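You operate a simulated robot arm through the tools that you are given. There is no shell and no other tool. Be economical: measure what you need, move in short steps, check, and stop when the job is done.

You run a simulated two-armed robot. Do the job below in one go: nothing can be reset, and whatever is moved stays where it is left.

JOB
Swap the white glove box in the holder for the teal one.
Fine: hold the holder while the white box comes off its catch; set it by the store drawer; teal print over the low lip, tuft up, clip bar shut.

It is judged by the outcome, as a careful person would: the job done as asked, and still so three seconds after it is handed in. It fails if anything else is knocked over, pushed out of place, dropped, spilled or broken.

ROBOT AND FRAMES
Two 7-joint arms with two-finger parallel grippers on one trunk, on a base that drives. Base frame: it is fixed to the floor where the robot stands at the start and does not move with it; the origin is under the middle of the robot, x ahead of it, y to its left, z up. Readings come in m, rad, newtons and seconds.
The left shoulder is at the start at [0.07, 0.163, 1.195], the right one opposite. With the tool pointing down near the work surface each hand reaches from about 0.4 to 0.88 m from the robot's upright axis, wherever it stands, measured 20 degrees to its own side. Places, roughly: counter before the store drawer [0.5, -0.6, 0.9]; inside of the glove box holder [0.5, 0, 0.9]; glove tuft [0.5, -0.2, 1]; clip bar [0.5, -0.1, 1]. Payload 3.43 kg a hand.
Tool frame (each hand has its own): the origin (TCP) lies between the finger pads and is the grasp point; the fingertips stand 0.034 m ahead of it; z points along the fingers, y is the line along which they close. Largest opening 0.128 m; finger width 0.024, thickness 0.012; the body of the gripper, 0.048 by 0.13 m, starts 0.096 m behind the TCP.
Orientation is that of the tool frame in the base frame, as a unit quaternion [w, x, y, z]. With the fingers straight down and closing along the base's y, the tool's x points along the base's -x, its y along +y and its z along -z.

CONTROLS
- The arms move only by the tool apply_moves. It takes "left_commands", "right_commands" or both (then of equal length, played together; a hand with none holds still); each is a list that holds one entry, the list of rows, each a list of 7 numbers: the shift along the base's x, y, z in units of 400 mm (1.0 is 400 mm), then the turn, a rotation vector about the base's x, y, z in units of 90 degrees (1.0 is 90 degrees), then the finger opening in m, from 0 to 0.128. In form: [[[dx, dy, dz, wx, wy, wz, hand], ...]]. A call has 1 to 10 rows; each row is the pose to reach, as a shift and turn from the pose commanded when the call began. A call with a number of a shift or a turn outside -1 to 1 is refused whole. Rows are played at 5 a second. More than 0.05 m and 0.15 rad between two rows, or a gripper value outside its range, and nothing of the call is played. A pose out of reach is approached as far as the arm can. The call stops where the force on the tool passes 70 N (or 10 N more than at its start, if that is more) or the arm is blocked; 0.2 s more then pass. The fingers move at their own pace (about 0.153 m/s each) and stop on an object; they squeeze with about 21 N. The grip force told is the motor's: it shows also when the fingers shut on nothing. Time passes only in rows, and 0.2 s behind the last, so rows that repeat a pose let the fingers close. It gives the time, the measured TCP pose, the force on the tool (base axes), the opening and the grip force at its end, in the units of the frame above (readings bear some noise).
- Cameras (640 x 400 px; columns grow to the right, rows downward): "scene" is now at [0.1517, -0.0194, 1.4325]; the picture's right is [-0.36, -0.93, 0.00], its down [-0.44, 0.17, -0.88] and it looks along [0.82, -0.32, -0.47] (base axes); focal length 214 px, centre (320, 200). "left" rides on the left gripper at [0.076, 0.011, -0.16] in its tool frame; the picture's right is [-0.15, 0.99, 0.00], its down [-0.88, -0.13, -0.46] and it looks along [-0.45, -0.07, 0.89] (tool axes); focal length 234 px, centre (320, 200). "right" rides on the right gripper at [0.076, -0.011, -0.16] in its tool frame; the picture's right is [0.15, 0.99, 0.00], its down [-0.88, 0.13, -0.46] and it looks along [-0.45, 0.07, 0.89] (tool axes); focal length 234 px, centre (320, 200). There is no depth. A picture from a camera that has moved, and an enlarged one, comes with that camera's place and axes in the base frame and with its lens. The place of the scene camera against the robot may be out by one fixed shift of up to 0.025 m in any direction.
- snapshot(camera): a new picture of that camera. It takes no simulated time.
- slide_trunk(by): slides the trunk up (or, below 0, down) by that many m; the arms and the scene camera ride with it, the base frame stays. It gives what a move gives, with no picture.
- roll_base(legs): drives the robot by 1 to 6 legs, each [ahead, left, turn to the left] in m, m and rad, along the robot's own axes; the way and the turn of a leg run together, so that a leg with both is an arc; at most 1.5 m and 3.142 rad a leg. The arms and the cameras ride along, it lands a little off, and it stops where it bumps. It gives what a move gives.
- pan_tilt(pan, tilt): turns the head with the scene camera to pan (to the left, within 1.501 rad either way) and tilt (down, from -0.506 to 1.204), counted from straight ahead of the robot. It gives what a move gives.
- inspect(camera, box): a new picture of the part [left, top, right, bottom] of that camera's present view, enlarged. It takes no simulated time.
- close_job(): hands the job in; it is judged then, once.

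Go step by step. Nothing tells you exact positions but the pictures and the camera data: compare them with the known pose of the tool, close in by small moves and look again before you grip or let go. The budget is 120 turns and 88 pictures, counting those below and the enlarged ones. Unless the task says otherwise, let go and move clear before handing in.

The tools are called after "Request:" as name(argument=value, ...) on one line, values as JSON. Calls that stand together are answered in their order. apply_moves: Moves the arms, as the interface text tells. Its arguments: {"type":"object","properties":{"left_commands":{"type":"array"},"right_commands":{"type":"array"}},"required":[]} The other tools are called the same way: slide_trunk (by) slides the trunk up or down; roll_base (legs) drives the base; pan_tilt (pan, tilt) turns the head that bears the scene camera; snapshot (camera) takes a picture; inspect (camera, box) takes an enlarged picture of a part of a camera's view; close_job () hands the job in.

At the start:

```text
t: 0.0
left_tcp_pos: [0.5094, 0.1124, 1.2732]
left_orientation: [0.0, -0.001, 1.0, 0.0]
left_contact_force: [0.0, 0.2, -0.2]
left_opening: 0.1277
left_finger_force: 0.1
right_tcp_pos: [0.4946, -0.3422, 1.3018]
right_orientation: [0.0, 0.0, 1.0, 0.0]
right_contact_force: [-0.1, 0.1, -0.2]
right_opening: 0.1282
right_finger_force: 0.1
trunk travel left (down, up): [-0.675, 0.265]
robot x, y, heading: [0.0011, -0.0016, 0.0]
head pan, tilt: [-0.372, 0.487]
```

scene: 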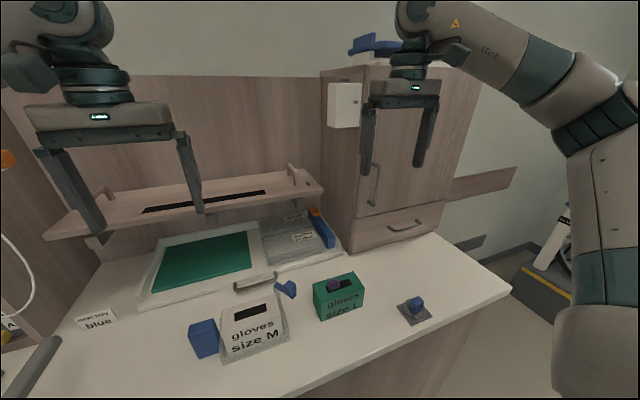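
right: 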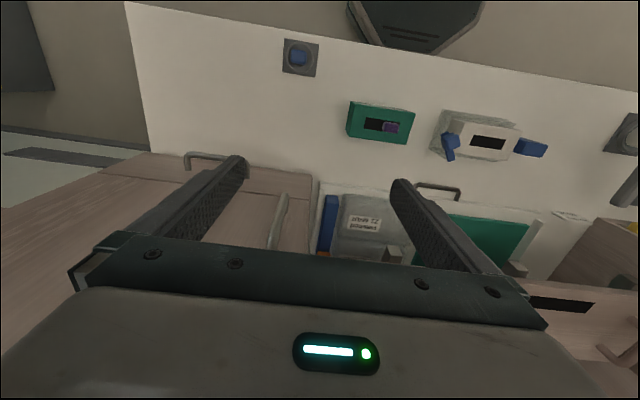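
left: 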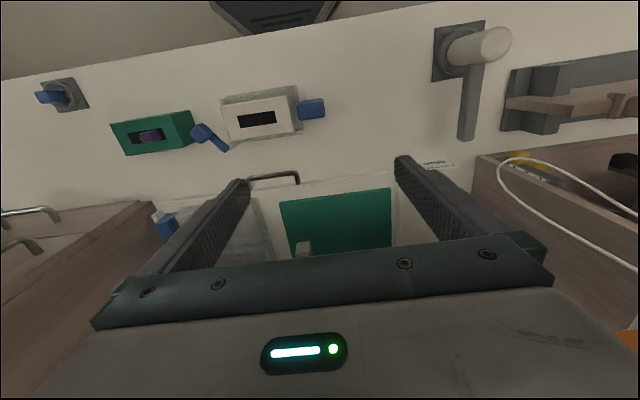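

I see the holder with the white box near [0.5, 0, 0.9], the teal box to its right, and a blue clip between them. I'll look closer first.

Request:
inspect(camera="scene", box=[180, 260, 380, 385])

Request:
inspect(camera="left", box=[90, 60, 350, 220])

Request:
inspect(camera="right", box=[330, 80, 570, 230])

```text
3.20 times, centred on (280, 322) of scene
camera zoom: at [0.1517, -0.0194, 1.4325], right [-0.36, -0.93, 0.0], down [-0.44, 0.17, -0.88], along [0.82, -0.32, -0.47], focal length 686 px, centre (448, -192)
```

zoom: 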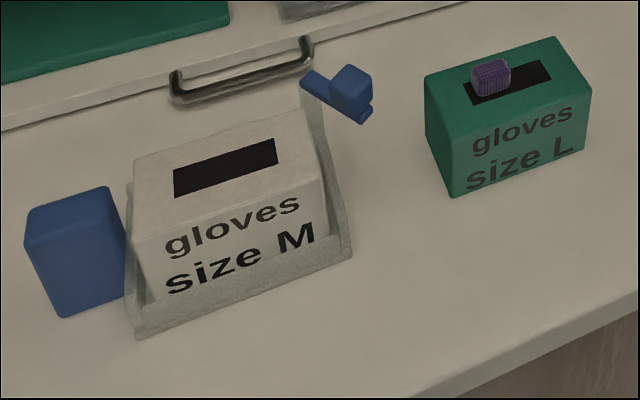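

```text
2.46 times, centred on (220, 140) of left
camera zoom: at [0.433, 0.1226, 1.4318], right [0.15, 0.99, 0.0], down [0.88, -0.13, 0.46], along [0.45, -0.07, -0.89], focal length 576 px, centre (566, 348)
```

zoom: 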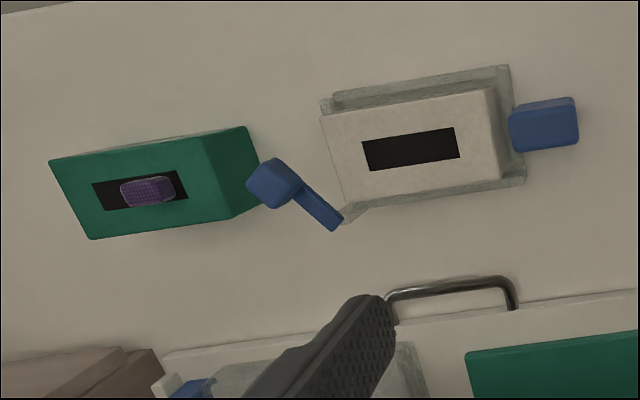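

```text
2.67 times, centred on (450, 155) of right
camera zoom: at [0.4175, -0.3536, 1.4617], right [-0.15, 0.99, 0.0], down [0.88, 0.13, 0.46], along [0.45, 0.07, -0.89], focal length 624 px, centre (-27, 320)
```

zoom: 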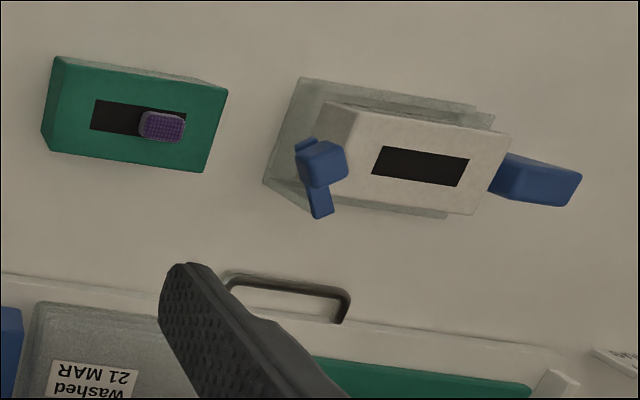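

White box top: x 0.446–0.510, y −0.060–0.063, z≈0.988. The teal box is the same size around (0.477, −0.216), and the blue block, which looks like the holder's handle, is near (0.476, 0.099). I'll turn the left hand so its fingers close along x, and get a straight view with the head.

Request:
pan_tilt(pan=-0.1, tilt=0.95)

Request:
apply_moves(left_commands=[[[0, 0.03, 0, 0, 0, -0.09, 0.128], [0, 0.06, 0, 0, 0, -0.18, 0.128], [0, 0.1, 0, 0, 0, -0.27, 0.128], [0, 0.15, 0, 0, 0, -0.36, 0.128], [0, 0.2, 0, 0, 0, -0.45, 0.128], [0, 0.2, 0, 0, 0, -0.54, 0.128], [0, 0.2, 0, 0, 0, -0.63, 0.128], [0, 0.2, 0, 0, 0, -0.72, 0.128], [0, 0.2, 0, 0, 0, -0.81, 0.128], [0, 0.2, 0, 0, 0, -0.9, 0.128]]], right_commands=[[[0, 0, 0, 0, 0, 0.09, 0.128], [0, 0, 0, 0, 0, 0.18, 0.128], [0, 0, 0, 0, 0, 0.27, 0.128], [0, 0, 0, 0, 0, 0.36, 0.128], [0, 0, 0, 0, 0, 0.45, 0.128], [0, 0, 0, 0, 0, 0.54, 0.128], [0, 0, 0, 0, 0, 0.63, 0.128], [0, 0, 0, 0, 0, 0.72, 0.128], [0, 0, 0, 0, 0, 0.81, 0.128], [0, 0, 0, 0, 0, 0.9, 0.128]]])

Request:
snapshot(camera="scene")

```text
t: 0.9
left_tcp_pos: [0.5095, 0.1117, 1.2723]
left_orientation: [-0.001, -0.001, 1.0, 0.0]
left_contact_force: [0.3, 0.1, -0.3]
left_opening: 0.1281
left_finger_force: 0.0
right_tcp_pos: [0.4937, -0.3432, 1.3018]
right_orientation: [0.0, 0.0, 1.0, -0.001]
right_contact_force: [0.2, -0.2, 0.2]
right_opening: 0.128
right_finger_force: 0.1
trunk travel left (down, up): [-0.675, 0.265]
robot x, y, heading: [-0.0014, -0.0008, 0.001]
head pan, tilt: [-0.099, 0.949]
```

```text
t: 3.1
left_tcp_pos: [0.4549, 0.1561, 1.2517]
left_orientation: [0.001, 0.648, 0.762, 0.0]
left_contact_force: [1.3, -0.7, -0.5]
left_opening: 0.1281
left_finger_force: 0.1
left hand out of reach, approached as far as the arm can: row 9, 10
right_tcp_pos: [0.3956, -0.2334, 1.2509]
right_orientation: [0.002, -0.648, 0.761, 0.001]
right_contact_force: [0.3, 0.2, 0.0]
right_opening: 0.1281
right_finger_force: 0.1
right hand out of reach, approached as far as the arm can: row 6, 7, 8, 9, 10
trunk travel left (down, up): [-0.675, 0.265]
robot x, y, heading: [-0.0002, 0.0008, 0.001]
head pan, tilt: [-0.099, 0.949]
```

```text
81 pictures are left
camera scene: at [0.1392, 0.0066, 1.3939], right [-0.1, -0.99, 0.0], down [-0.81, 0.08, -0.58], along [0.58, -0.06, -0.81], focal length 214 px, centre (320, 200)
```

scene: 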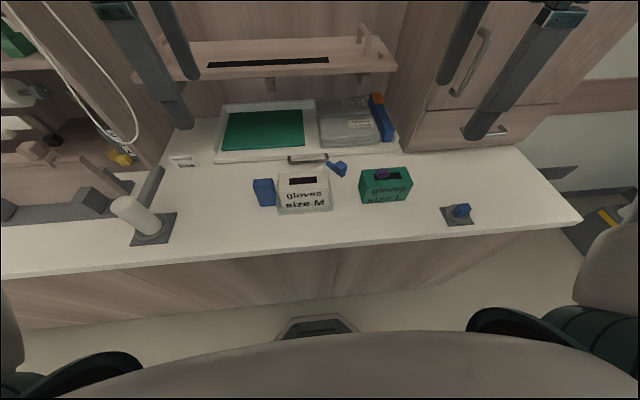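

Both hands turned to 81°, a little short of reach up high. I'll lower the left hand towards a view above the handle and turn the rest of the way.

Request:
apply_moves(left_commands=[[[0, 0, -0.1, 0, 0, -0.05, 0.128], [0, 0, -0.2, 0, 0, -0.1, 0.128], [0, 0, -0.3, 0, 0, -0.1, 0.128]]], right_commands=[[[0, 0, -0.1, 0, 0, 0.05, 0.128], [0, 0, -0.2, 0, 0, 0.1, 0.128], [0, 0, -0.3, 0, 0, 0.1, 0.128]]])

Request:
snapshot(camera="left")

Request:
snapshot(camera="right")

```text
t: 3.9
left_tcp_pos: [0.4382, 0.146, 1.1295]
left_orientation: [0.0, 0.706, 0.709, 0.0]
left_contact_force: [-1.2, 0.5, 0.6]
left_opening: 0.1276
left_finger_force: 0.1
left hand out of reach, approached as far as the arm can: row 1, 2, 3
right_tcp_pos: [0.3861, -0.2216, 1.1325]
right_orientation: [0.0, -0.707, 0.708, 0.0]
right_contact_force: [1.2, 0.2, -0.3]
right_opening: 0.1279
right_finger_force: 0.1
right hand out of reach, approached as far as the arm can: row 1, 2, 3
trunk travel left (down, up): [-0.675, 0.265]
robot x, y, heading: [0.0027, -0.0004, -0.002]
head pan, tilt: [-0.099, 0.949]
```

```text
80 pictures are left
camera left: at [0.4493, 0.2208, 1.289], right [0.99, -0.14, 0.0], down [-0.13, -0.88, 0.46], along [-0.07, -0.45, -0.89], focal length 234 px, centre (320, 200)
```

left: 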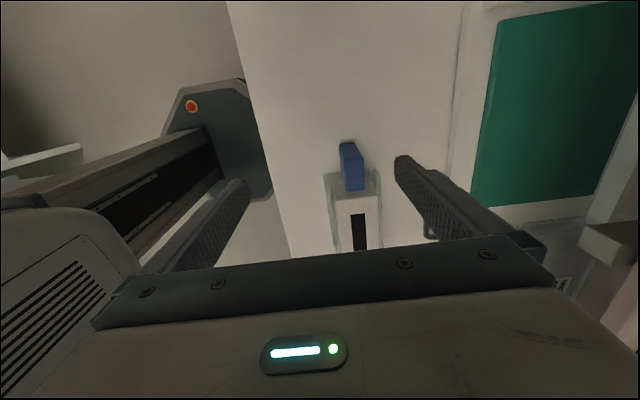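

```text
79 pictures are left
camera right: at [0.3966, -0.2958, 1.2918], right [-0.99, -0.15, 0.0], down [-0.13, 0.88, 0.46], along [-0.07, 0.45, -0.89], focal length 234 px, centre (320, 200)
```

right: 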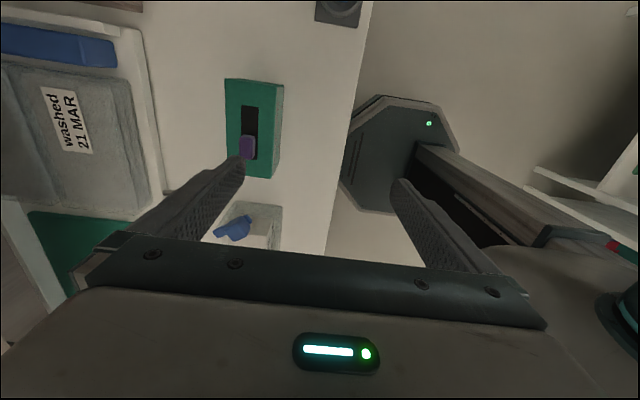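

The far yaw seems to be limited by the wrist, and less so when the hand is further inward. I'll move the left hand in above the handle and see what is reachable.

Request:
apply_moves(left_commands=[[[-0.03, -0.07, -0.07, 0, 0, 0, 0.128], [-0.06, -0.14, -0.14, 0, 0, 0, 0.128], [-0.083, -0.205, -0.2, 0, 0, 0, 0.128], [-0.083, -0.205, -0.2, 0, 0, 0, 0.128]]])

Request:
snapshot(camera="left")

Request:
inspect(camera="right", box=[180, 60, 340, 260])

```text
t: 4.9
left_tcp_pos: [0.4048, 0.066, 1.0484]
left_orientation: [0.0, 0.706, 0.708, 0.001]
left_contact_force: [-0.6, 0.7, 0.6]
left_opening: 0.1282
left_finger_force: 0.0
right_tcp_pos: [0.3845, -0.2202, 1.1325]
right_orientation: [0.001, -0.707, 0.708, 0.0]
right_contact_force: [0.6, -0.1, -0.9]
right_opening: 0.1278
right_finger_force: 0.1
trunk travel left (down, up): [-0.675, 0.265]
robot x, y, heading: [-0.0009, 0.0063, 0.001]
head pan, tilt: [-0.099, 0.949]
```

```text
78 pictures are left
camera left: at [0.4157, 0.1403, 1.2083], right [0.99, -0.15, 0.0], down [-0.13, -0.88, 0.46], along [-0.07, -0.45, -0.89], focal length 234 px, centre (320, 200)
```

left: 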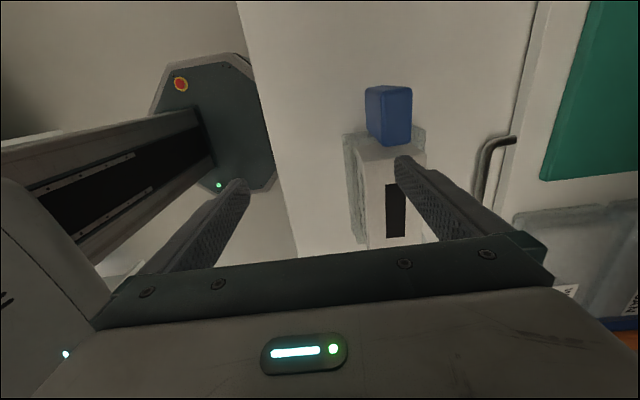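

```text
2.00 times, centred on (260, 160) of right
camera zoom: at [0.3957, -0.2951, 1.2925], right [-0.99, -0.14, 0.0], down [-0.13, 0.88, 0.46], along [-0.07, 0.45, -0.89], focal length 468 px, centre (440, 280)
```

zoom: 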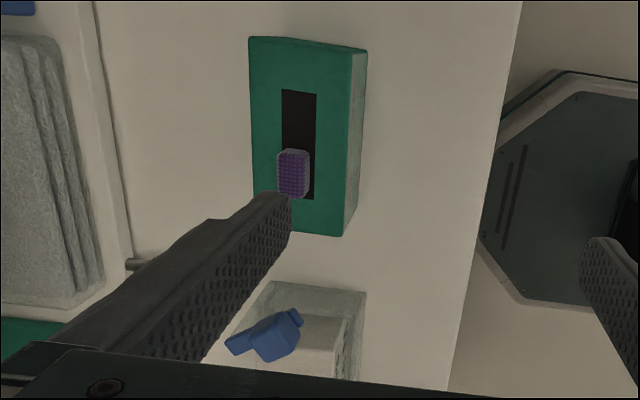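

Shifts count from the pose actually reached. I'll move the left hand over the handle and get a clear view of the holder's walls.

Request:
apply_moves(left_commands=[[[0.09, 0.06, 0.03, 0, 0, 0, 0.128], [0.178, 0.12, 0.06, 0, 0, 0, 0.128], [0.178, 0.12, 0.06, 0, 0, 0, 0.128]]])

Request:
snapshot(camera="left")

```text
t: 5.7
left_tcp_pos: [0.4571, 0.1053, 1.0745]
left_orientation: [-0.001, 0.706, 0.708, 0.0]
left_contact_force: [0.1, 0.0, -0.1]
left_opening: 0.1279
left_finger_force: 0.1
left hand out of reach, approached as far as the arm can: row 2, 3
right_tcp_pos: [0.3846, -0.2216, 1.1321]
right_orientation: [0.0, -0.707, 0.708, 0.0]
right_contact_force: [-0.3, 0.9, -0.6]
right_opening: 0.1281
right_finger_force: 0.1
trunk travel left (down, up): [-0.675, 0.265]
robot x, y, heading: [-0.003, 0.0036, 0.002]
head pan, tilt: [-0.099, 0.949]
```

```text
76 pictures are left
camera left: at [0.4677, 0.1798, 1.234], right [0.99, -0.14, 0.0], down [-0.13, -0.88, 0.45], along [-0.06, -0.45, -0.89], focal length 234 px, centre (320, 200)
```

left: 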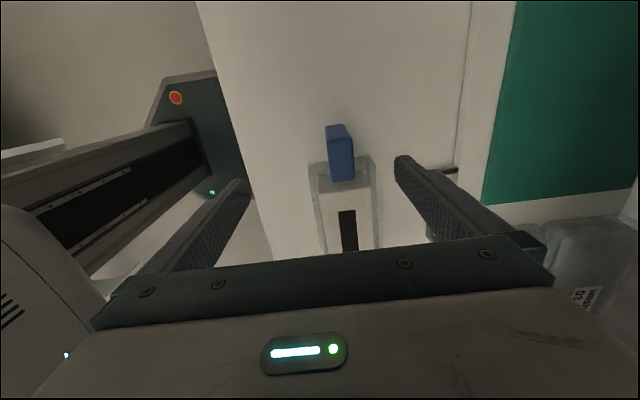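

The hand is over the handle with x offset about 0.02, which still straddles it. Zooming in on the holder.

Request:
inspect(camera="left", box=[260, 100, 420, 260])

Request:
inspect(camera="scene", box=[240, 140, 420, 230])

```text
2.50 times, centred on (340, 180) of left
camera zoom: at [0.4677, 0.1798, 1.234], right [0.99, -0.14, 0.0], down [-0.13, -0.88, 0.45], along [-0.06, -0.45, -0.89], focal length 585 px, centre (270, 250)
```

zoom: 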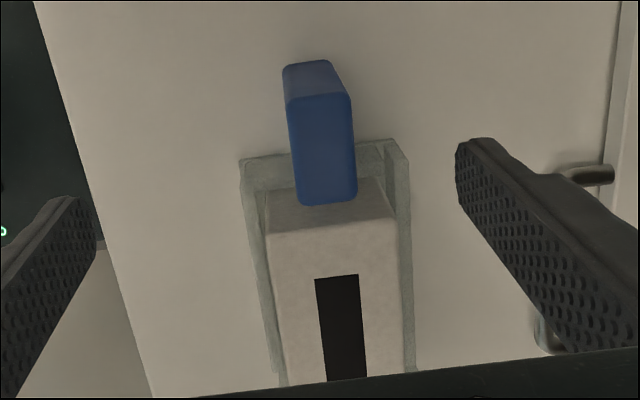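

```text
3.56 times, centred on (330, 185) of scene
camera zoom: at [0.1391, 0.0058, 1.3939], right [-0.1, -0.99, 0.0], down [-0.81, 0.08, -0.58], along [0.58, -0.06, -0.81], focal length 763 px, centre (284, 253)
```

zoom: 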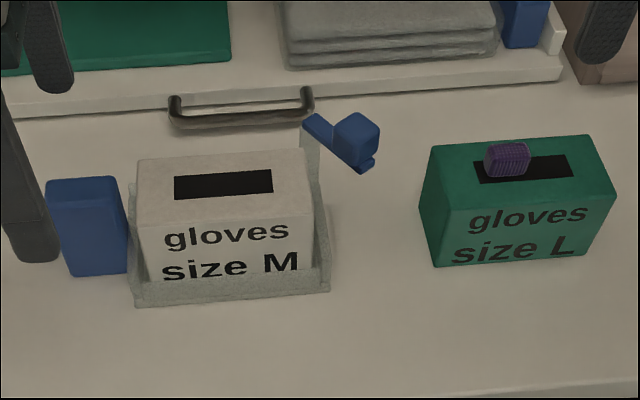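

The holder's walls look low (top about z 0.935) apart from the clip post at its back right corner, so the box can be gripped front to back above them. I'll tilt the left hand outward to leave the right hand room, then come down onto the blue handle.

Request:
apply_moves(left_commands=[[[0.02, 0.01, 0, -0.09, 0, 0, 0.128], [0.04, 0.02, 0, -0.18, 0, 0, 0.128], [0.05, 0.03, 0, -0.27, 0, 0, 0.128], [0.05, 0.03, 0, -0.33, 0, 0, 0.128], [0.05, 0.03, 0, -0.33, 0, 0, 0.128]]])

Request:
snapshot(camera="left")

```text
t: 6.9
left_tcp_pos: [0.4158, 0.1176, 1.122]
left_orientation: [0.183, 0.68, 0.696, -0.138]
left_contact_force: [-1.8, -0.2, -0.9]
left_opening: 0.1283
left_finger_force: 0.1
left hand out of reach, approached as far as the arm can: row 1, 2, 3, 4, 5
right_tcp_pos: [0.3704, -0.2143, 1.1438]
right_orientation: [-0.006, 0.708, -0.707, 0.006]
right_contact_force: [-1.4, -0.4, 1.4]
right_opening: 0.128
right_finger_force: 0.1
trunk travel left (down, up): [-0.675, 0.265]
robot x, y, heading: [0.0013, 0.0028, 0.009]
head pan, tilt: [-0.099, 0.949]
```

```text
73 pictures are left
camera left: at [0.4161, 0.2543, 1.2317], right [0.99, -0.1, 0.12], down [-0.15, -0.59, 0.79], along [-0.01, -0.8, -0.6], focal length 234 px, centre (320, 200)
```

left: 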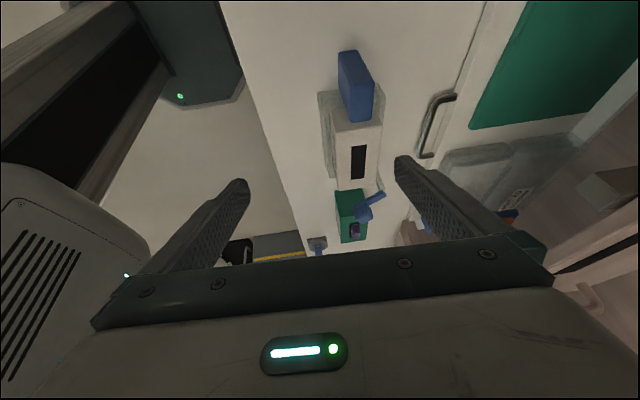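

Tilting costs reach. The target is near the inner limit of the arms (about 0.48 m from the axis), so I'll back the base by 0.15 m and try again from mid-reach.

Request:
roll_base(legs=[[-0.15, 0, 0]])

Request:
apply_moves(left_commands=[[[0.1, 0, 0, 0, 0, 0, 0.128], [0.2, 0, 0, 0, 0, 0, 0.128], [0.3, 0, 0, 0, 0, 0, 0.128], [0.4, 0, 0, 0, 0, 0, 0.128], [0.5, 0, 0, 0, 0, 0, 0.128], [0.5, 0, 0, 0, 0, 0, 0.128]]])

```text
t: 8.3
left_tcp_pos: [0.275, 0.1027, 1.0939]
left_orientation: [0.163, 0.685, 0.691, -0.164]
left_contact_force: [-0.4, 0.8, -0.1]
left_opening: 0.1282
left_finger_force: 0.1
right_tcp_pos: [0.2342, -0.2213, 1.1316]
right_orientation: [0.001, -0.706, 0.708, 0.0]
right_contact_force: [-0.4, 0.1, 0.6]
right_opening: 0.1281
right_finger_force: 0.0
trunk travel left (down, up): [-0.675, 0.265]
robot x, y, heading: [-0.1476, -0.002, -0.003]
head pan, tilt: [-0.099, 0.949]
```

```text
t: 9.7
left_tcp_pos: [0.2767, 0.1005, 1.0964]
left_orientation: [0.163, 0.685, 0.691, -0.164]
left_contact_force: [0.1, -0.2, 0.6]
left_opening: 0.1282
left_finger_force: 0.0
left hand out of reach, approached as far as the arm can: row 1, 2, 3, 4, 5, 6
right_tcp_pos: [0.2359, -0.2215, 1.1331]
right_orientation: [0.001, -0.706, 0.708, -0.001]
right_contact_force: [-0.3, -0.8, 0.6]
right_opening: 0.1277
right_finger_force: 0.1
trunk travel left (down, up): [-0.675, 0.265]
robot x, y, heading: [-0.1511, 0.0016, -0.004]
head pan, tilt: [-0.099, 0.949]
```

Outward reach at this yaw is limited by the wrist joints, so both hands should work nearer the robot's own "straight" yaw. Plan: turn the robot about 45° left, standing at the lower right of the holder, with both hands only about 45° off. First I'll turn the left hand back.

Request:
apply_moves(left_commands=[[[0, 0.02, 0.02, 0.021, 0.021, 0.088, 0.128], [0, 0.04, 0.04, 0.042, 0.042, 0.176, 0.128], [0, 0.06, 0.06, 0.063, 0.063, 0.264, 0.128], [0, 0.08, 0.08, 0.085, 0.085, 0.352, 0.128], [0, 0.1, 0.1, 0.106, 0.106, 0.44, 0.128], [0.05, 0.12, 0.12, 0.127, 0.127, 0.528, 0.128], [0.1, 0.14, 0.14, 0.148, 0.148, 0.616, 0.128], [0.15, 0.14, 0.14, 0.17, 0.17, 0.705, 0.128], [0.2, 0.14, 0.14, 0.191, 0.191, 0.793, 0.128], [0.25, 0.14, 0.14, 0.212, 0.212, 0.881, 0.128]]], right_commands=[[[0, 0, 0, 0, 0, -0.05, 0.128], [0, 0, 0, 0, 0, -0.1, 0.128], [0, 0, 0, 0, 0, -0.15, 0.128], [0, 0, 0, 0, 0, -0.2, 0.128], [0, 0, 0, 0, 0, -0.25, 0.128], [0, 0, 0, 0, 0, -0.3, 0.128], [0, 0, 0, 0, 0, -0.35, 0.128], [0, 0, 0, 0, 0, -0.4, 0.128], [0, 0, 0, 0, 0, -0.45, 0.128], [0, 0, 0, 0, 0, -0.5, 0.128]]])

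```text
t: 11.9
left_tcp_pos: [0.3738, 0.1481, 1.1546]
left_orientation: [0.015, 0.073, 0.997, -0.017]
left_contact_force: [-1.4, -0.2, -0.4]
left_opening: 0.1279
left_finger_force: 0.0
right_tcp_pos: [0.2367, -0.2209, 1.1319]
right_orientation: [0.0, -0.381, 0.925, -0.001]
right_contact_force: [-0.2, 0.0, 0.3]
right_opening: 0.128
right_finger_force: 0.1
trunk travel left (down, up): [-0.675, 0.265]
robot x, y, heading: [-0.1476, -0.0009, 0.002]
head pan, tilt: [-0.099, 0.949]
```

Hands are at about −8° (left) and +45° (right). I'll bring the left to +45° and drive to roughly (−0.02, −0.42), heading 40°.

Request:
apply_moves(left_commands=[[[0, 0, 0, 0, 0, 0.09, 0.128], [0, 0, 0, 0, 0, 0.18, 0.128], [0, 0, 0, 0, 0, 0.27, 0.128], [0, 0, 0, 0, 0, 0.36, 0.128], [0, 0, 0, 0, 0, 0.45, 0.128], [0, 0, 0, 0, 0, 0.54, 0.128], [0, 0, 0, 0, 0, 0.63, 0.128]]])

Request:
roll_base(legs=[[0, -0.42, 0], [0, 0, 0.7], [0.098, -0.082, 0]])

Request:
pan_tilt(pan=0, tilt=0.7)

Request:
snapshot(camera="scene")

```text
t: 13.5
left_tcp_pos: [0.3724, 0.1476, 1.1542]
left_orientation: [0.022, -0.41, 0.912, -0.008]
left_contact_force: [0.7, -0.2, 0.5]
left_opening: 0.128
left_finger_force: 0.1
right_tcp_pos: [0.2355, -0.2204, 1.1328]
right_orientation: [0.0, -0.381, 0.925, 0.0]
right_contact_force: [-0.8, 0.5, 1.0]
right_opening: 0.1278
right_finger_force: 0.0
trunk travel left (down, up): [-0.675, 0.265]
robot x, y, heading: [-0.1485, -0.0015, -0.002]
head pan, tilt: [-0.099, 0.949]
```

```text
t: 18.8
left_tcp_pos: [0.2206, 0.0289, 1.1584]
left_orientation: [0.028, -0.706, 0.708, -0.004]
left_contact_force: [0.3, 0.1, 0.4]
left_opening: 0.128
left_finger_force: 0.1
right_tcp_pos: [0.3608, -0.3358, 1.134]
right_orientation: [-0.003, -0.688, 0.726, -0.004]
right_contact_force: [-0.3, -0.2, 0.1]
right_opening: 0.1281
right_finger_force: 0.0
trunk travel left (down, up): [-0.675, 0.265]
robot x, y, heading: [-0.0593, -0.4281, 0.726]
head pan, tilt: [-0.099, 0.949]
stopped in leg 3: the robot was blocked; the commanded pose is now the measured one
```

```text
t: 19.6
left_tcp_pos: [0.2192, 0.0299, 1.1568]
left_orientation: [-0.028, 0.707, -0.707, 0.004]
left_contact_force: [-0.5, -0.3, 0.1]
left_opening: 0.1284
left_finger_force: 0.1
right_tcp_pos: [0.3614, -0.3354, 1.1337]
right_orientation: [-0.003, -0.688, 0.726, -0.005]
right_contact_force: [-0.4, 0.0, 0.1]
right_opening: 0.1278
right_finger_force: 0.0
trunk travel left (down, up): [-0.675, 0.265]
robot x, y, heading: [-0.0588, -0.4341, 0.731]
head pan, tilt: [0.0, 0.7]
```

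```text
72 pictures are left
camera scene: at [0.0424, -0.3244, 1.4148], right [0.67, -0.75, 0.01], down [-0.47, -0.43, -0.77], along [0.58, 0.51, -0.64], focal length 214 px, centre (320, 200)
```

scene: 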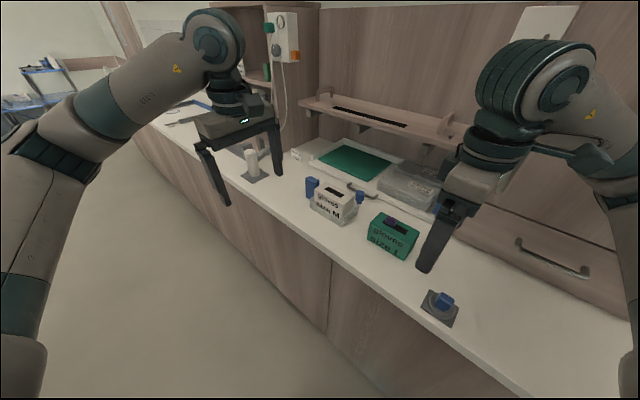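

The base touched the counter at (−0.06, −0.43), heading 42°. That leaves every target at 0.58–0.76 m, which is good. Moving the left hand above the handle.

Request:
apply_moves(left_commands=[[[0.11, 0.035, 0, 0, 0, 0, 0.128], [0.22, 0.07, 0, 0, 0, 0, 0.128], [0.33, 0.1, 0, 0, 0, 0, 0.128], [0.44, 0.14, 0, 0, 0, 0, 0.128], [0.54, 0.17, -0.05, 0, 0, 0, 0.128], [0.64, 0.2, -0.1, 0, 0, 0, 0.128], [0.64, 0.2, -0.16, 0, 0, 0, 0.128]]])

Request:
snapshot(camera="left")

Request:
snapshot(camera="scene")

```text
t: 21.2
left_tcp_pos: [0.4768, 0.1088, 1.0968]
left_orientation: [0.028, -0.706, 0.708, -0.005]
left_contact_force: [1.0, -0.1, -0.5]
left_opening: 0.1281
left_finger_force: 0.0
right_tcp_pos: [0.3607, -0.335, 1.1332]
right_orientation: [-0.003, -0.688, 0.726, -0.005]
right_contact_force: [-0.2, 0.7, -0.1]
right_opening: 0.1279
right_finger_force: 0.1
trunk travel left (down, up): [-0.675, 0.265]
robot x, y, heading: [-0.0586, -0.4271, 0.733]
head pan, tilt: [0.0, 0.7]
```

```text
71 pictures are left
camera left: at [0.4581, 0.0269, 1.2535], right [-0.99, 0.15, -0.04], down [0.11, 0.86, 0.49], along [0.11, 0.48, -0.87], focal length 234 px, centre (320, 200)
```

left: 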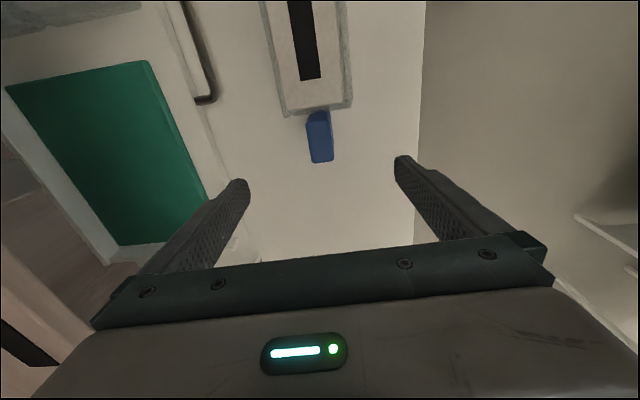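

```text
70 pictures are left
camera scene: at [0.0424, -0.3242, 1.4148], right [0.67, -0.74, 0.01], down [-0.47, -0.43, -0.77], along [0.58, 0.51, -0.64], focal length 214 px, centre (320, 200)
```

scene: 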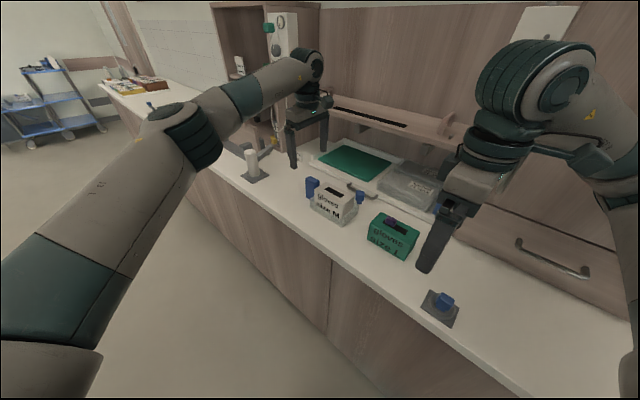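

Reached. Zooming in on the handle and the holder.

Request:
inspect(camera="left", box=[240, 60, 400, 200])

Request:
inspect(camera="scene", box=[290, 165, 430, 265])

```text
2.86 times, centred on (320, 130) of left
camera zoom: at [0.4581, 0.0269, 1.2535], right [-0.99, 0.15, -0.04], down [0.11, 0.86, 0.49], along [0.11, 0.48, -0.87], focal length 669 px, centre (320, 400)
```

zoom: 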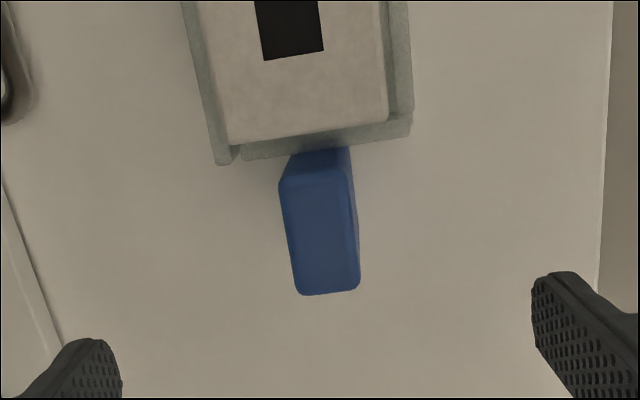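

```text
4.00 times, centred on (360, 215) of scene
camera zoom: at [0.0424, -0.3242, 1.4148], right [0.67, -0.74, 0.01], down [-0.47, -0.43, -0.77], along [0.58, 0.51, -0.64], focal length 858 px, centre (160, 140)
```

zoom: 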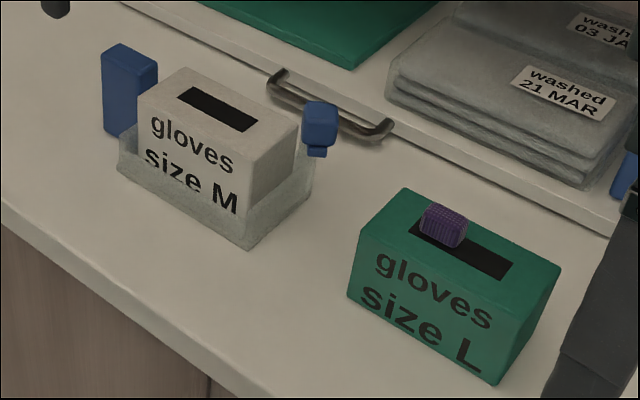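

Handle: x 0.465–0.495, y 0.078–0.124, top z≈0.985. I'll tilt the left hand 40° outward, leaving the space over the white box free for the right hand, and check.

Request:
apply_moves(left_commands=[[[0.0, 0.0, 0, -0.093, 0.006, 0, 0.128], [0.0, 0, 0, -0.186, 0.012, 0, 0.128], [0.01, 0, 0, -0.28, 0.018, 0, 0.128], [0.01, 0, 0, -0.373, 0.024, 0, 0.128], [0.01, 0, 0, -0.466, 0.03, 0, 0.128], [0.01, 0, -0.1, -0.466, 0.03, 0, 0.128], [0.01, 0, -0.15, -0.466, 0.03, 0, 0.128]]])

Request:
snapshot(camera="left")

Request:
inspect(camera="scene", box=[250, 100, 450, 260])

```text
t: 22.8
left_tcp_pos: [0.4429, 0.093, 1.0371]
left_orientation: [0.242, 0.666, -0.663, 0.242]
left_contact_force: [-0.4, 0.2, -0.1]
left_opening: 0.1282
left_finger_force: 0.0
left hand out of reach, approached as far as the arm can: row 3, 4, 5, 6, 7
right_tcp_pos: [0.3607, -0.3363, 1.1333]
right_orientation: [-0.004, -0.688, 0.726, -0.005]
right_contact_force: [0.4, -0.4, 1.2]
right_opening: 0.1279
right_finger_force: 0.1
trunk travel left (down, up): [-0.675, 0.265]
robot x, y, heading: [-0.0553, -0.4304, 0.73]
head pan, tilt: [0.0, 0.7]
```

```text
67 pictures are left
camera left: at [0.4326, 0.1365, 1.2087], right [-0.99, 0.11, -0.09], down [0.13, 0.97, -0.22], along [0.06, -0.23, -0.97], focal length 234 px, centre (320, 200)
```

left: 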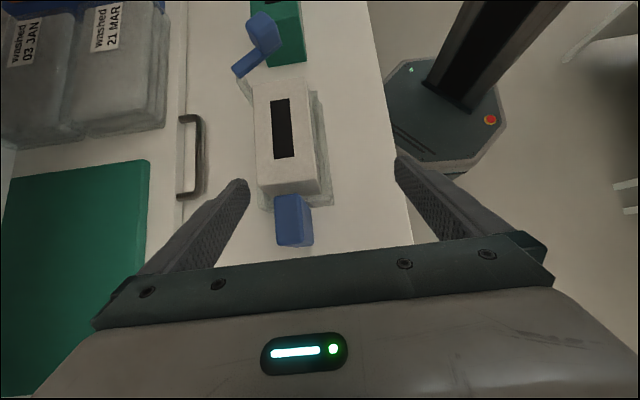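

```text
2.50 times, centred on (350, 180) of scene
camera zoom: at [0.0425, -0.3244, 1.4148], right [0.67, -0.75, 0.01], down [-0.47, -0.43, -0.77], along [0.58, 0.51, -0.64], focal length 536 px, centre (245, 250)
```

zoom: 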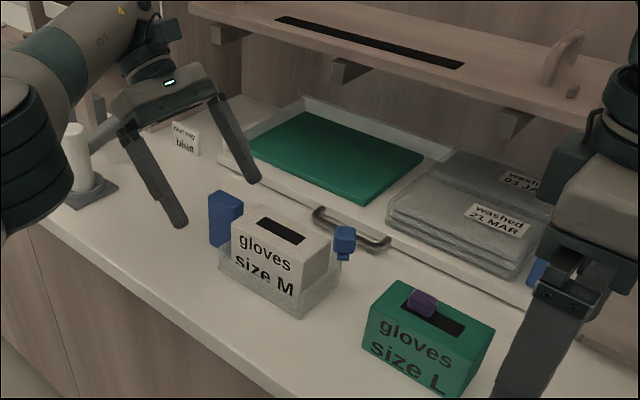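

The tilt works, but x falls short by about 0.035 because the arm is near full stretch. I'll raise the left hand, shift it to −y, and drive the base 0.1 m along +y to bring it closer.

Request:
apply_moves(left_commands=[[[0, 0, 0.1, 0, 0, 0, 0.128], [0, -0.1, 0.2, 0, 0, 0, 0.128], [0, -0.2, 0.2, 0, 0, 0, 0.128]]], right_commands=[[[0, -0.08, 0.05, 0, 0, 0, 0.128], [0, -0.16, 0.1, 0, 0, 0, 0.128], [0, -0.25, 0.1, 0, 0, 0, 0.128]]])

Request:
roll_base(legs=[[0.059, 0.081, 0]])

```text
refused: row 2 steps farther than a row can; nothing moved
```

```text
t: 23.4
left_tcp_pos: [0.4436, 0.0922, 1.0372]
left_orientation: [0.244, 0.666, -0.663, 0.24]
left_contact_force: [0.4, 0.2, -1.0]
left_opening: 0.1282
left_finger_force: 0.0
right_tcp_pos: [0.3606, -0.335, 1.1346]
right_orientation: [-0.003, -0.687, 0.726, -0.003]
right_contact_force: [-0.6, 0.0, 0.7]
right_opening: 0.1277
right_finger_force: 0.0
trunk travel left (down, up): [-0.675, 0.265]
robot x, y, heading: [-0.063, -0.4292, 0.733]
head pan, tilt: [0.0, 0.7]
stopped in leg 1: the robot was blocked; the commanded pose is now the measured one
```

That call was refused because one step was too long, and the drive was blocked by the base corner at this heading. I'll retract the left hand, back off, reduce the heading to about 26°, and come in closer to the holder.

Request:
apply_moves(left_commands=[[[0, 0, 0.1, 0, 0, 0, 0.128], [-0.08, 0, 0.18, 0, 0, 0, 0.128], [-0.18, 0, 0.2, 0, 0, 0, 0.128], [-0.28, 0, 0.2, 0, 0, 0, 0.128], [-0.37, 0, 0.2, 0, 0, 0, 0.128]]])

Request:
roll_base(legs=[[-0.06, 0, 0], [0, 0, -0.28], [0.135, 0.146, 0]])

Request:
snapshot(camera="scene")

```text
t: 24.6
left_tcp_pos: [0.2934, 0.0898, 1.1139]
left_orientation: [0.244, 0.666, -0.663, 0.24]
left_contact_force: [-0.2, 0.5, -0.2]
left_opening: 0.1281
left_finger_force: 0.0
left hand out of reach, approached as far as the arm can: row 2
right_tcp_pos: [0.3618, -0.3357, 1.1337]
right_orientation: [-0.004, -0.687, 0.727, -0.005]
right_contact_force: [-0.6, 0.1, 0.1]
right_opening: 0.1277
right_finger_force: 0.0
trunk travel left (down, up): [-0.675, 0.265]
robot x, y, heading: [-0.061, -0.4325, 0.726]
head pan, tilt: [0.0, 0.7]
```

```text
t: 27.7
left_tcp_pos: [0.4488, 0.1134, 1.1103]
left_orientation: [-0.278, -0.567, 0.749, -0.199]
left_contact_force: [0.3, 0.2, -1.0]
left_opening: 0.1282
left_finger_force: 0.0
right_tcp_pos: [0.3926, -0.314, 1.1291]
right_orientation: [-0.009, -0.577, 0.817, 0.0]
right_contact_force: [1.0, -0.3, -0.2]
right_opening: 0.1282
right_finger_force: 0.1
trunk travel left (down, up): [-0.675, 0.265]
robot x, y, heading: [-0.0466, -0.2789, 0.447]
head pan, tilt: [0.0, 0.7]
```

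```text
65 pictures are left
camera scene: at [0.0906, -0.2091, 1.4137], right [0.43, -0.9, 0.0], down [-0.58, -0.28, -0.76], along [0.69, 0.33, -0.64], focal length 214 px, centre (320, 200)
```

scene: 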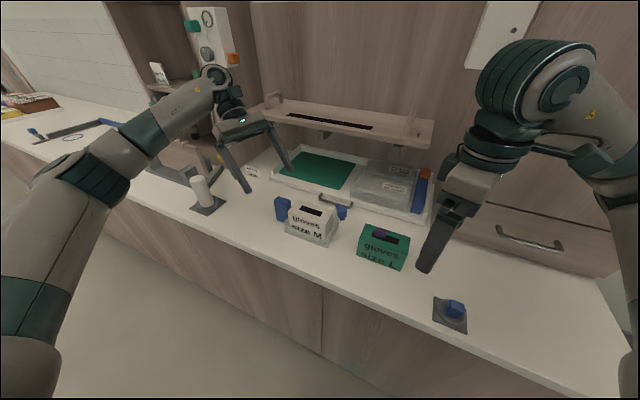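

The base is now at (−0.047, −0.279), heading 25.6°. Restoring both yaws to 90° and placing the left hand over the handle.

Request:
apply_moves(left_commands=[[[0.025, 0, 0, 0, 0, 0.089, 0.128], [0.05, 0, 0, 0, 0, 0.178, 0.128], [0.078, -0.01, -0.06, 0, 0, 0.178, 0.128], [0.078, -0.01, -0.12, 0, 0, 0.178, 0.128], [0.078, -0.01, -0.12, 0, 0, 0.178, 0.128]]], right_commands=[[[0, 0, 0, 0, 0, 0.09, 0.128], [0, 0, 0, 0, 0, 0.18, 0.128], [0, 0, 0, 0, 0, 0.217, 0.128], [0, 0, 0, 0, 0, 0.217, 0.128], [0, 0, 0, 0, 0, 0.217, 0.128]]])

Request:
snapshot(camera="left")

```text
t: 28.9
left_tcp_pos: [0.4793, 0.1088, 1.061]
left_orientation: [0.248, 0.665, -0.663, 0.236]
left_contact_force: [0.5, -0.5, -0.4]
left_opening: 0.1277
left_finger_force: 0.1
right_tcp_pos: [0.3931, -0.3138, 1.1285]
right_orientation: [0.009, 0.708, -0.706, 0.001]
right_contact_force: [0.3, -0.1, -0.2]
right_opening: 0.1278
right_finger_force: 0.0
trunk travel left (down, up): [-0.675, 0.265]
robot x, y, heading: [-0.048, -0.2787, 0.443]
head pan, tilt: [0.0, 0.7]
```

```text
64 pictures are left
camera left: at [0.4713, 0.1525, 1.2334], right [-0.99, 0.11, -0.08], down [0.13, 0.97, -0.22], along [0.05, -0.23, -0.97], focal length 234 px, centre (320, 200)
```

left: 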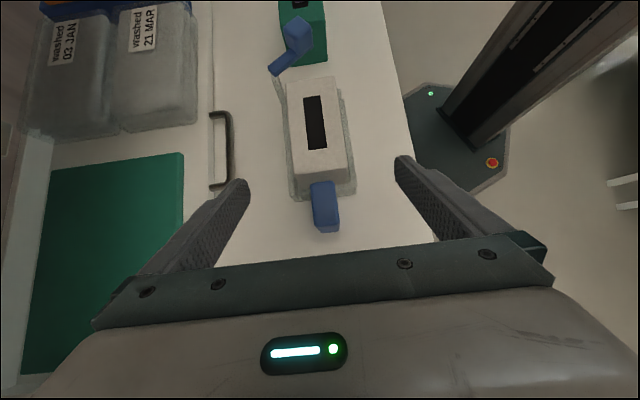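

The hand is well placed, with handle centre x≈0.479. Lowering to the grip height and checking before closing.

Request:
apply_moves(left_commands=[[[0, 0, -0.08, 0, 0, 0, 0.128], [0, 0, -0.16, 0, 0, 0, 0.128], [0, 0, -0.228, 0, 0, 0, 0.128], [0, 0, -0.228, 0, 0, 0, 0.128]]])

Request:
snapshot(camera="left")

Request:
inspect(camera="scene", box=[220, 150, 420, 275])

```text
t: 29.9
left_tcp_pos: [0.4792, 0.1103, 0.9717]
left_orientation: [0.248, 0.666, -0.662, 0.237]
left_contact_force: [-0.2, 0.1, 0.2]
left_opening: 0.128
left_finger_force: 0.0
right_tcp_pos: [0.3923, -0.3139, 1.1283]
right_orientation: [0.008, 0.708, -0.706, 0.001]
right_contact_force: [0.2, -0.3, -0.3]
right_opening: 0.128
right_finger_force: 0.0
trunk travel left (down, up): [-0.675, 0.265]
robot x, y, heading: [-0.0488, -0.2808, 0.44]
head pan, tilt: [0.0, 0.7]
```

```text
63 pictures are left
camera left: at [0.4709, 0.1543, 1.1422], right [-0.99, 0.11, -0.08], down [0.13, 0.97, -0.22], along [0.05, -0.23, -0.97], focal length 234 px, centre (320, 200)
```

left: 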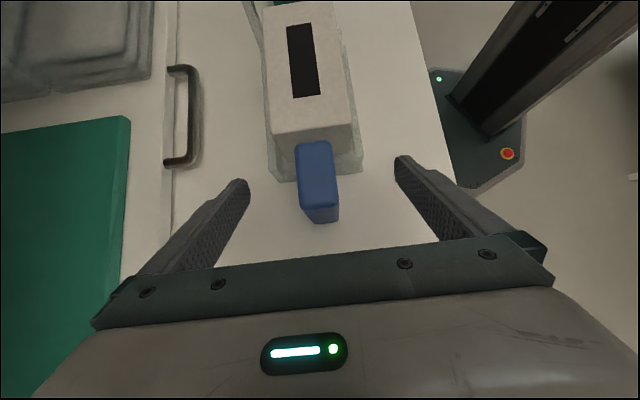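

```text
3.20 times, centred on (320, 212) of scene
camera zoom: at [0.0903, -0.209, 1.4137], right [0.43, -0.9, 0.0], down [-0.58, -0.28, -0.76], along [0.69, 0.33, -0.64], focal length 686 px, centre (320, 160)
```

zoom: 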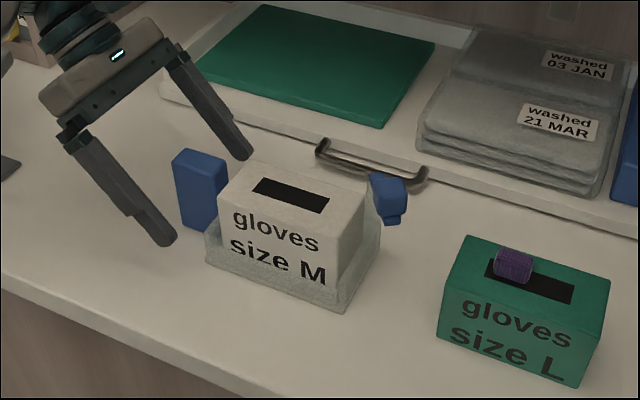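

The handle lies between the pads and centred (x≈0.478 against TCP 0.479). Closing the left hand.

Request:
apply_moves(left_commands=[[[0, 0, 0, 0, 0, 0, 0.0], [0, 0, 0, 0, 0, 0, 0.0], [0, 0, 0, 0, 0, 0, 0.0], [0, 0, 0, 0, 0, 0, 0.0]]], right_commands=[[[0, 0.1, 0.02, 0, 0, 0, 0.128], [0.05, 0.2, 0.02, 0, 0, 0, 0.128], [0.1, 0.3, 0.02, 0, 0, 0, 0.128], [0.15, 0.4, 0.02, 0, 0, 0, 0.128]]])

Request:
snapshot(camera="left")

Request:
snapshot(camera="scene")

```text
t: 30.9
left_tcp_pos: [0.4798, 0.1077, 0.9717]
left_orientation: [0.247, 0.666, -0.664, 0.235]
left_contact_force: [0.3, -0.9, -0.6]
left_opening: 0.0279
left_finger_force: 21.2
right_tcp_pos: [0.4517, -0.1569, 1.1361]
right_orientation: [-0.007, -0.707, 0.708, -0.001]
right_contact_force: [0.0, 0.5, -0.1]
right_opening: 0.1278
right_finger_force: 0.0
trunk travel left (down, up): [-0.675, 0.265]
robot x, y, heading: [-0.0493, -0.2805, 0.443]
head pan, tilt: [0.0, 0.7]
```

```text
61 pictures are left
camera left: at [0.471, 0.1517, 1.1431], right [-0.99, 0.12, -0.08], down [0.13, 0.97, -0.22], along [0.05, -0.23, -0.97], focal length 234 px, centre (320, 200)
```

left: 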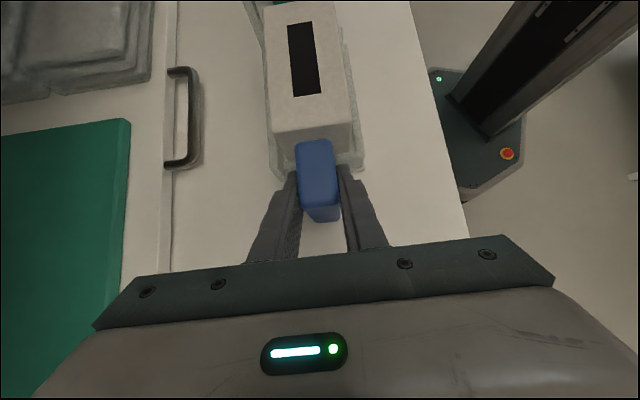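

```text
60 pictures are left
camera scene: at [0.0898, -0.2113, 1.4139], right [0.43, -0.9, 0.0], down [-0.58, -0.27, -0.77], along [0.69, 0.33, -0.64], focal length 214 px, centre (320, 200)
```

scene: 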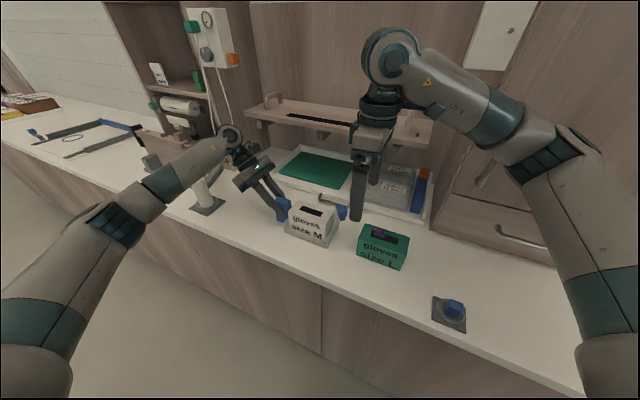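

Handle gripped (opening 0.028). Now bringing the right hand above the white box.

Request:
apply_moves(right_commands=[[[0.03, 0.09, 0, 0, 0, 0, 0.128], [0.06, 0.18, 0, 0, 0, 0, 0.128], [0.065, 0.27, 0, 0, 0, 0, 0.128], [0.065, 0.36, -0.03, 0, 0, 0, 0.128], [0.065, 0.36, -0.09, 0, 0, 0, 0.128]]])

Request:
snapshot(camera="right")

Request:
inspect(camera="scene", box=[220, 100, 420, 270])

```text
t: 32.1
left_tcp_pos: [0.4795, 0.1112, 0.9714]
left_orientation: [0.248, 0.665, -0.664, 0.236]
left_contact_force: [0.5, 1.2, 2.8]
left_opening: 0.0279
left_finger_force: 21.1
right_tcp_pos: [0.4791, -0.0098, 1.0997]
right_orientation: [0.007, 0.708, -0.706, 0.002]
right_contact_force: [0.7, 0.8, 0.6]
right_opening: 0.1283
right_finger_force: 0.1
trunk travel left (down, up): [-0.675, 0.265]
robot x, y, heading: [-0.0481, -0.286, 0.447]
head pan, tilt: [0.0, 0.7]
```

```text
59 pictures are left
camera right: at [0.4908, -0.0834, 1.2599], right [-0.99, -0.15, 0.01], down [-0.13, 0.89, 0.45], along [-0.08, 0.44, -0.89], focal length 234 px, centre (320, 200)
```

right: 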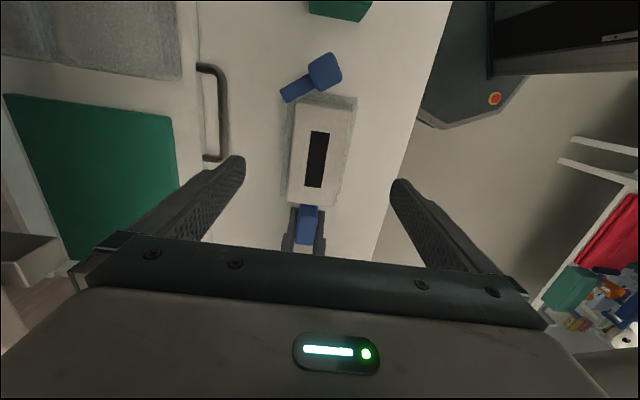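

```text
2.35 times, centred on (320, 185) of scene
camera zoom: at [0.0913, -0.2079, 1.4136], right [0.43, -0.9, 0.0], down [-0.58, -0.28, -0.76], along [0.69, 0.33, -0.64], focal length 505 px, centre (320, 235)
```

zoom: 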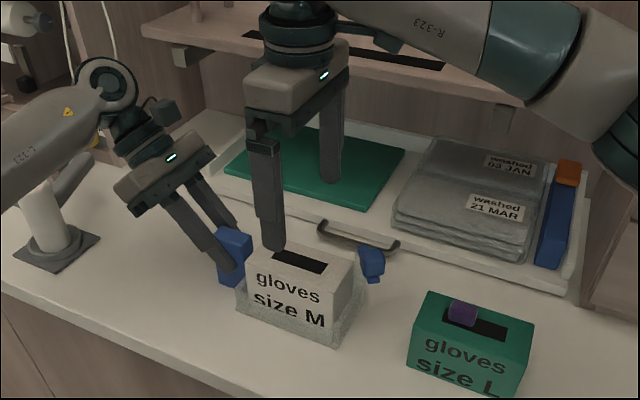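

Checking the clearance at the box's back and front edges.

Request:
inspect(camera="right", box=[250, 40, 390, 220])

```text
2.22 times, centred on (320, 130) of right
camera zoom: at [0.4908, -0.0834, 1.2599], right [-0.99, -0.15, 0.01], down [-0.13, 0.89, 0.45], along [-0.08, 0.44, -0.89], focal length 520 px, centre (320, 356)
```

zoom: 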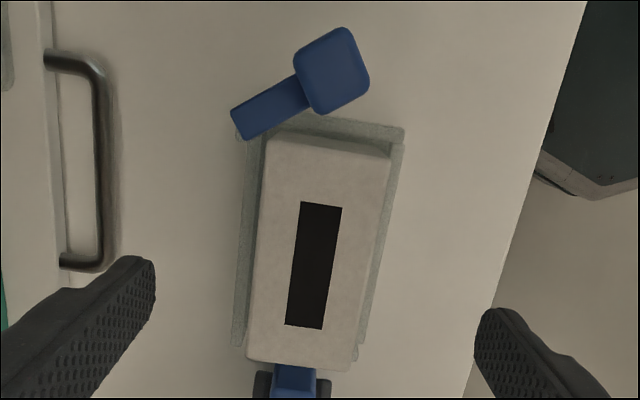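

The back wall may be taller than I assumed, so I need to settle its height before gripping.

Request:
inspect(camera="scene", box=[275, 190, 375, 252])

Request:
inspect(camera="right", box=[285, 60, 365, 115])

Request:
inspect(camera="left", box=[230, 0, 390, 190])

```text
6.40 times, centred on (325, 221) of scene
camera zoom: at [0.0913, -0.2079, 1.4136], right [0.43, -0.9, 0.0], down [-0.58, -0.28, -0.76], along [0.69, 0.33, -0.64], focal length 1373 px, centre (288, 66)
```

zoom: 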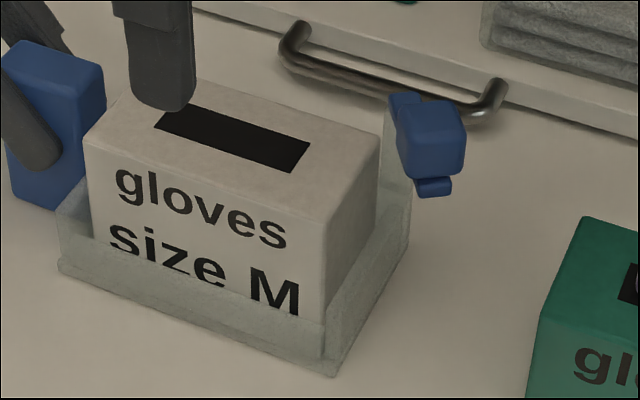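

```text
7.27 times, centred on (325, 88) of right
camera zoom: at [0.4908, -0.0834, 1.2599], right [-0.99, -0.15, 0.01], down [-0.13, 0.89, 0.45], along [-0.08, 0.44, -0.89], focal length 1703 px, centre (284, 1018)
```

zoom: 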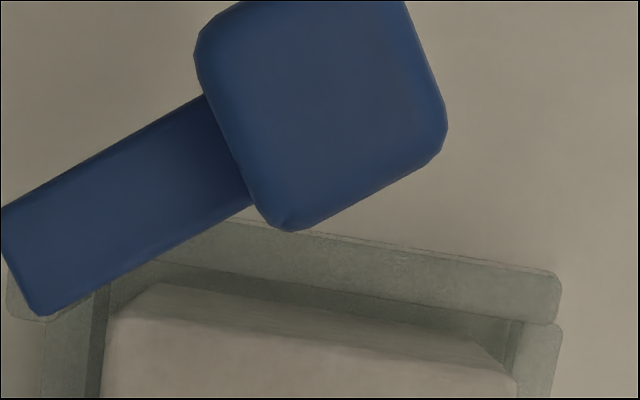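

```text
2.11 times, centred on (310, 95) of left
camera zoom: at [0.4716, 0.1552, 1.1422], right [-0.99, 0.11, -0.08], down [0.13, 0.97, -0.22], along [0.05, -0.23, -0.97], focal length 493 px, centre (341, 421)
```

zoom: 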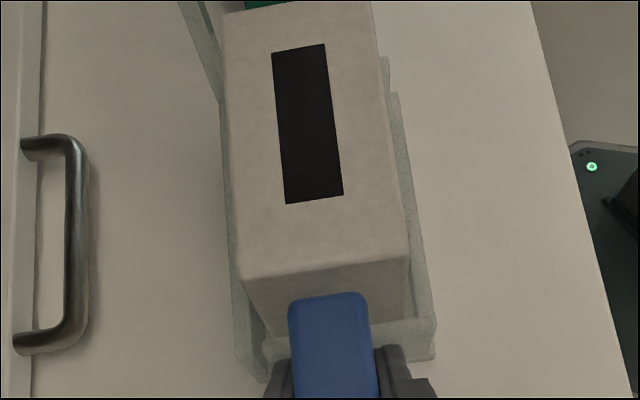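

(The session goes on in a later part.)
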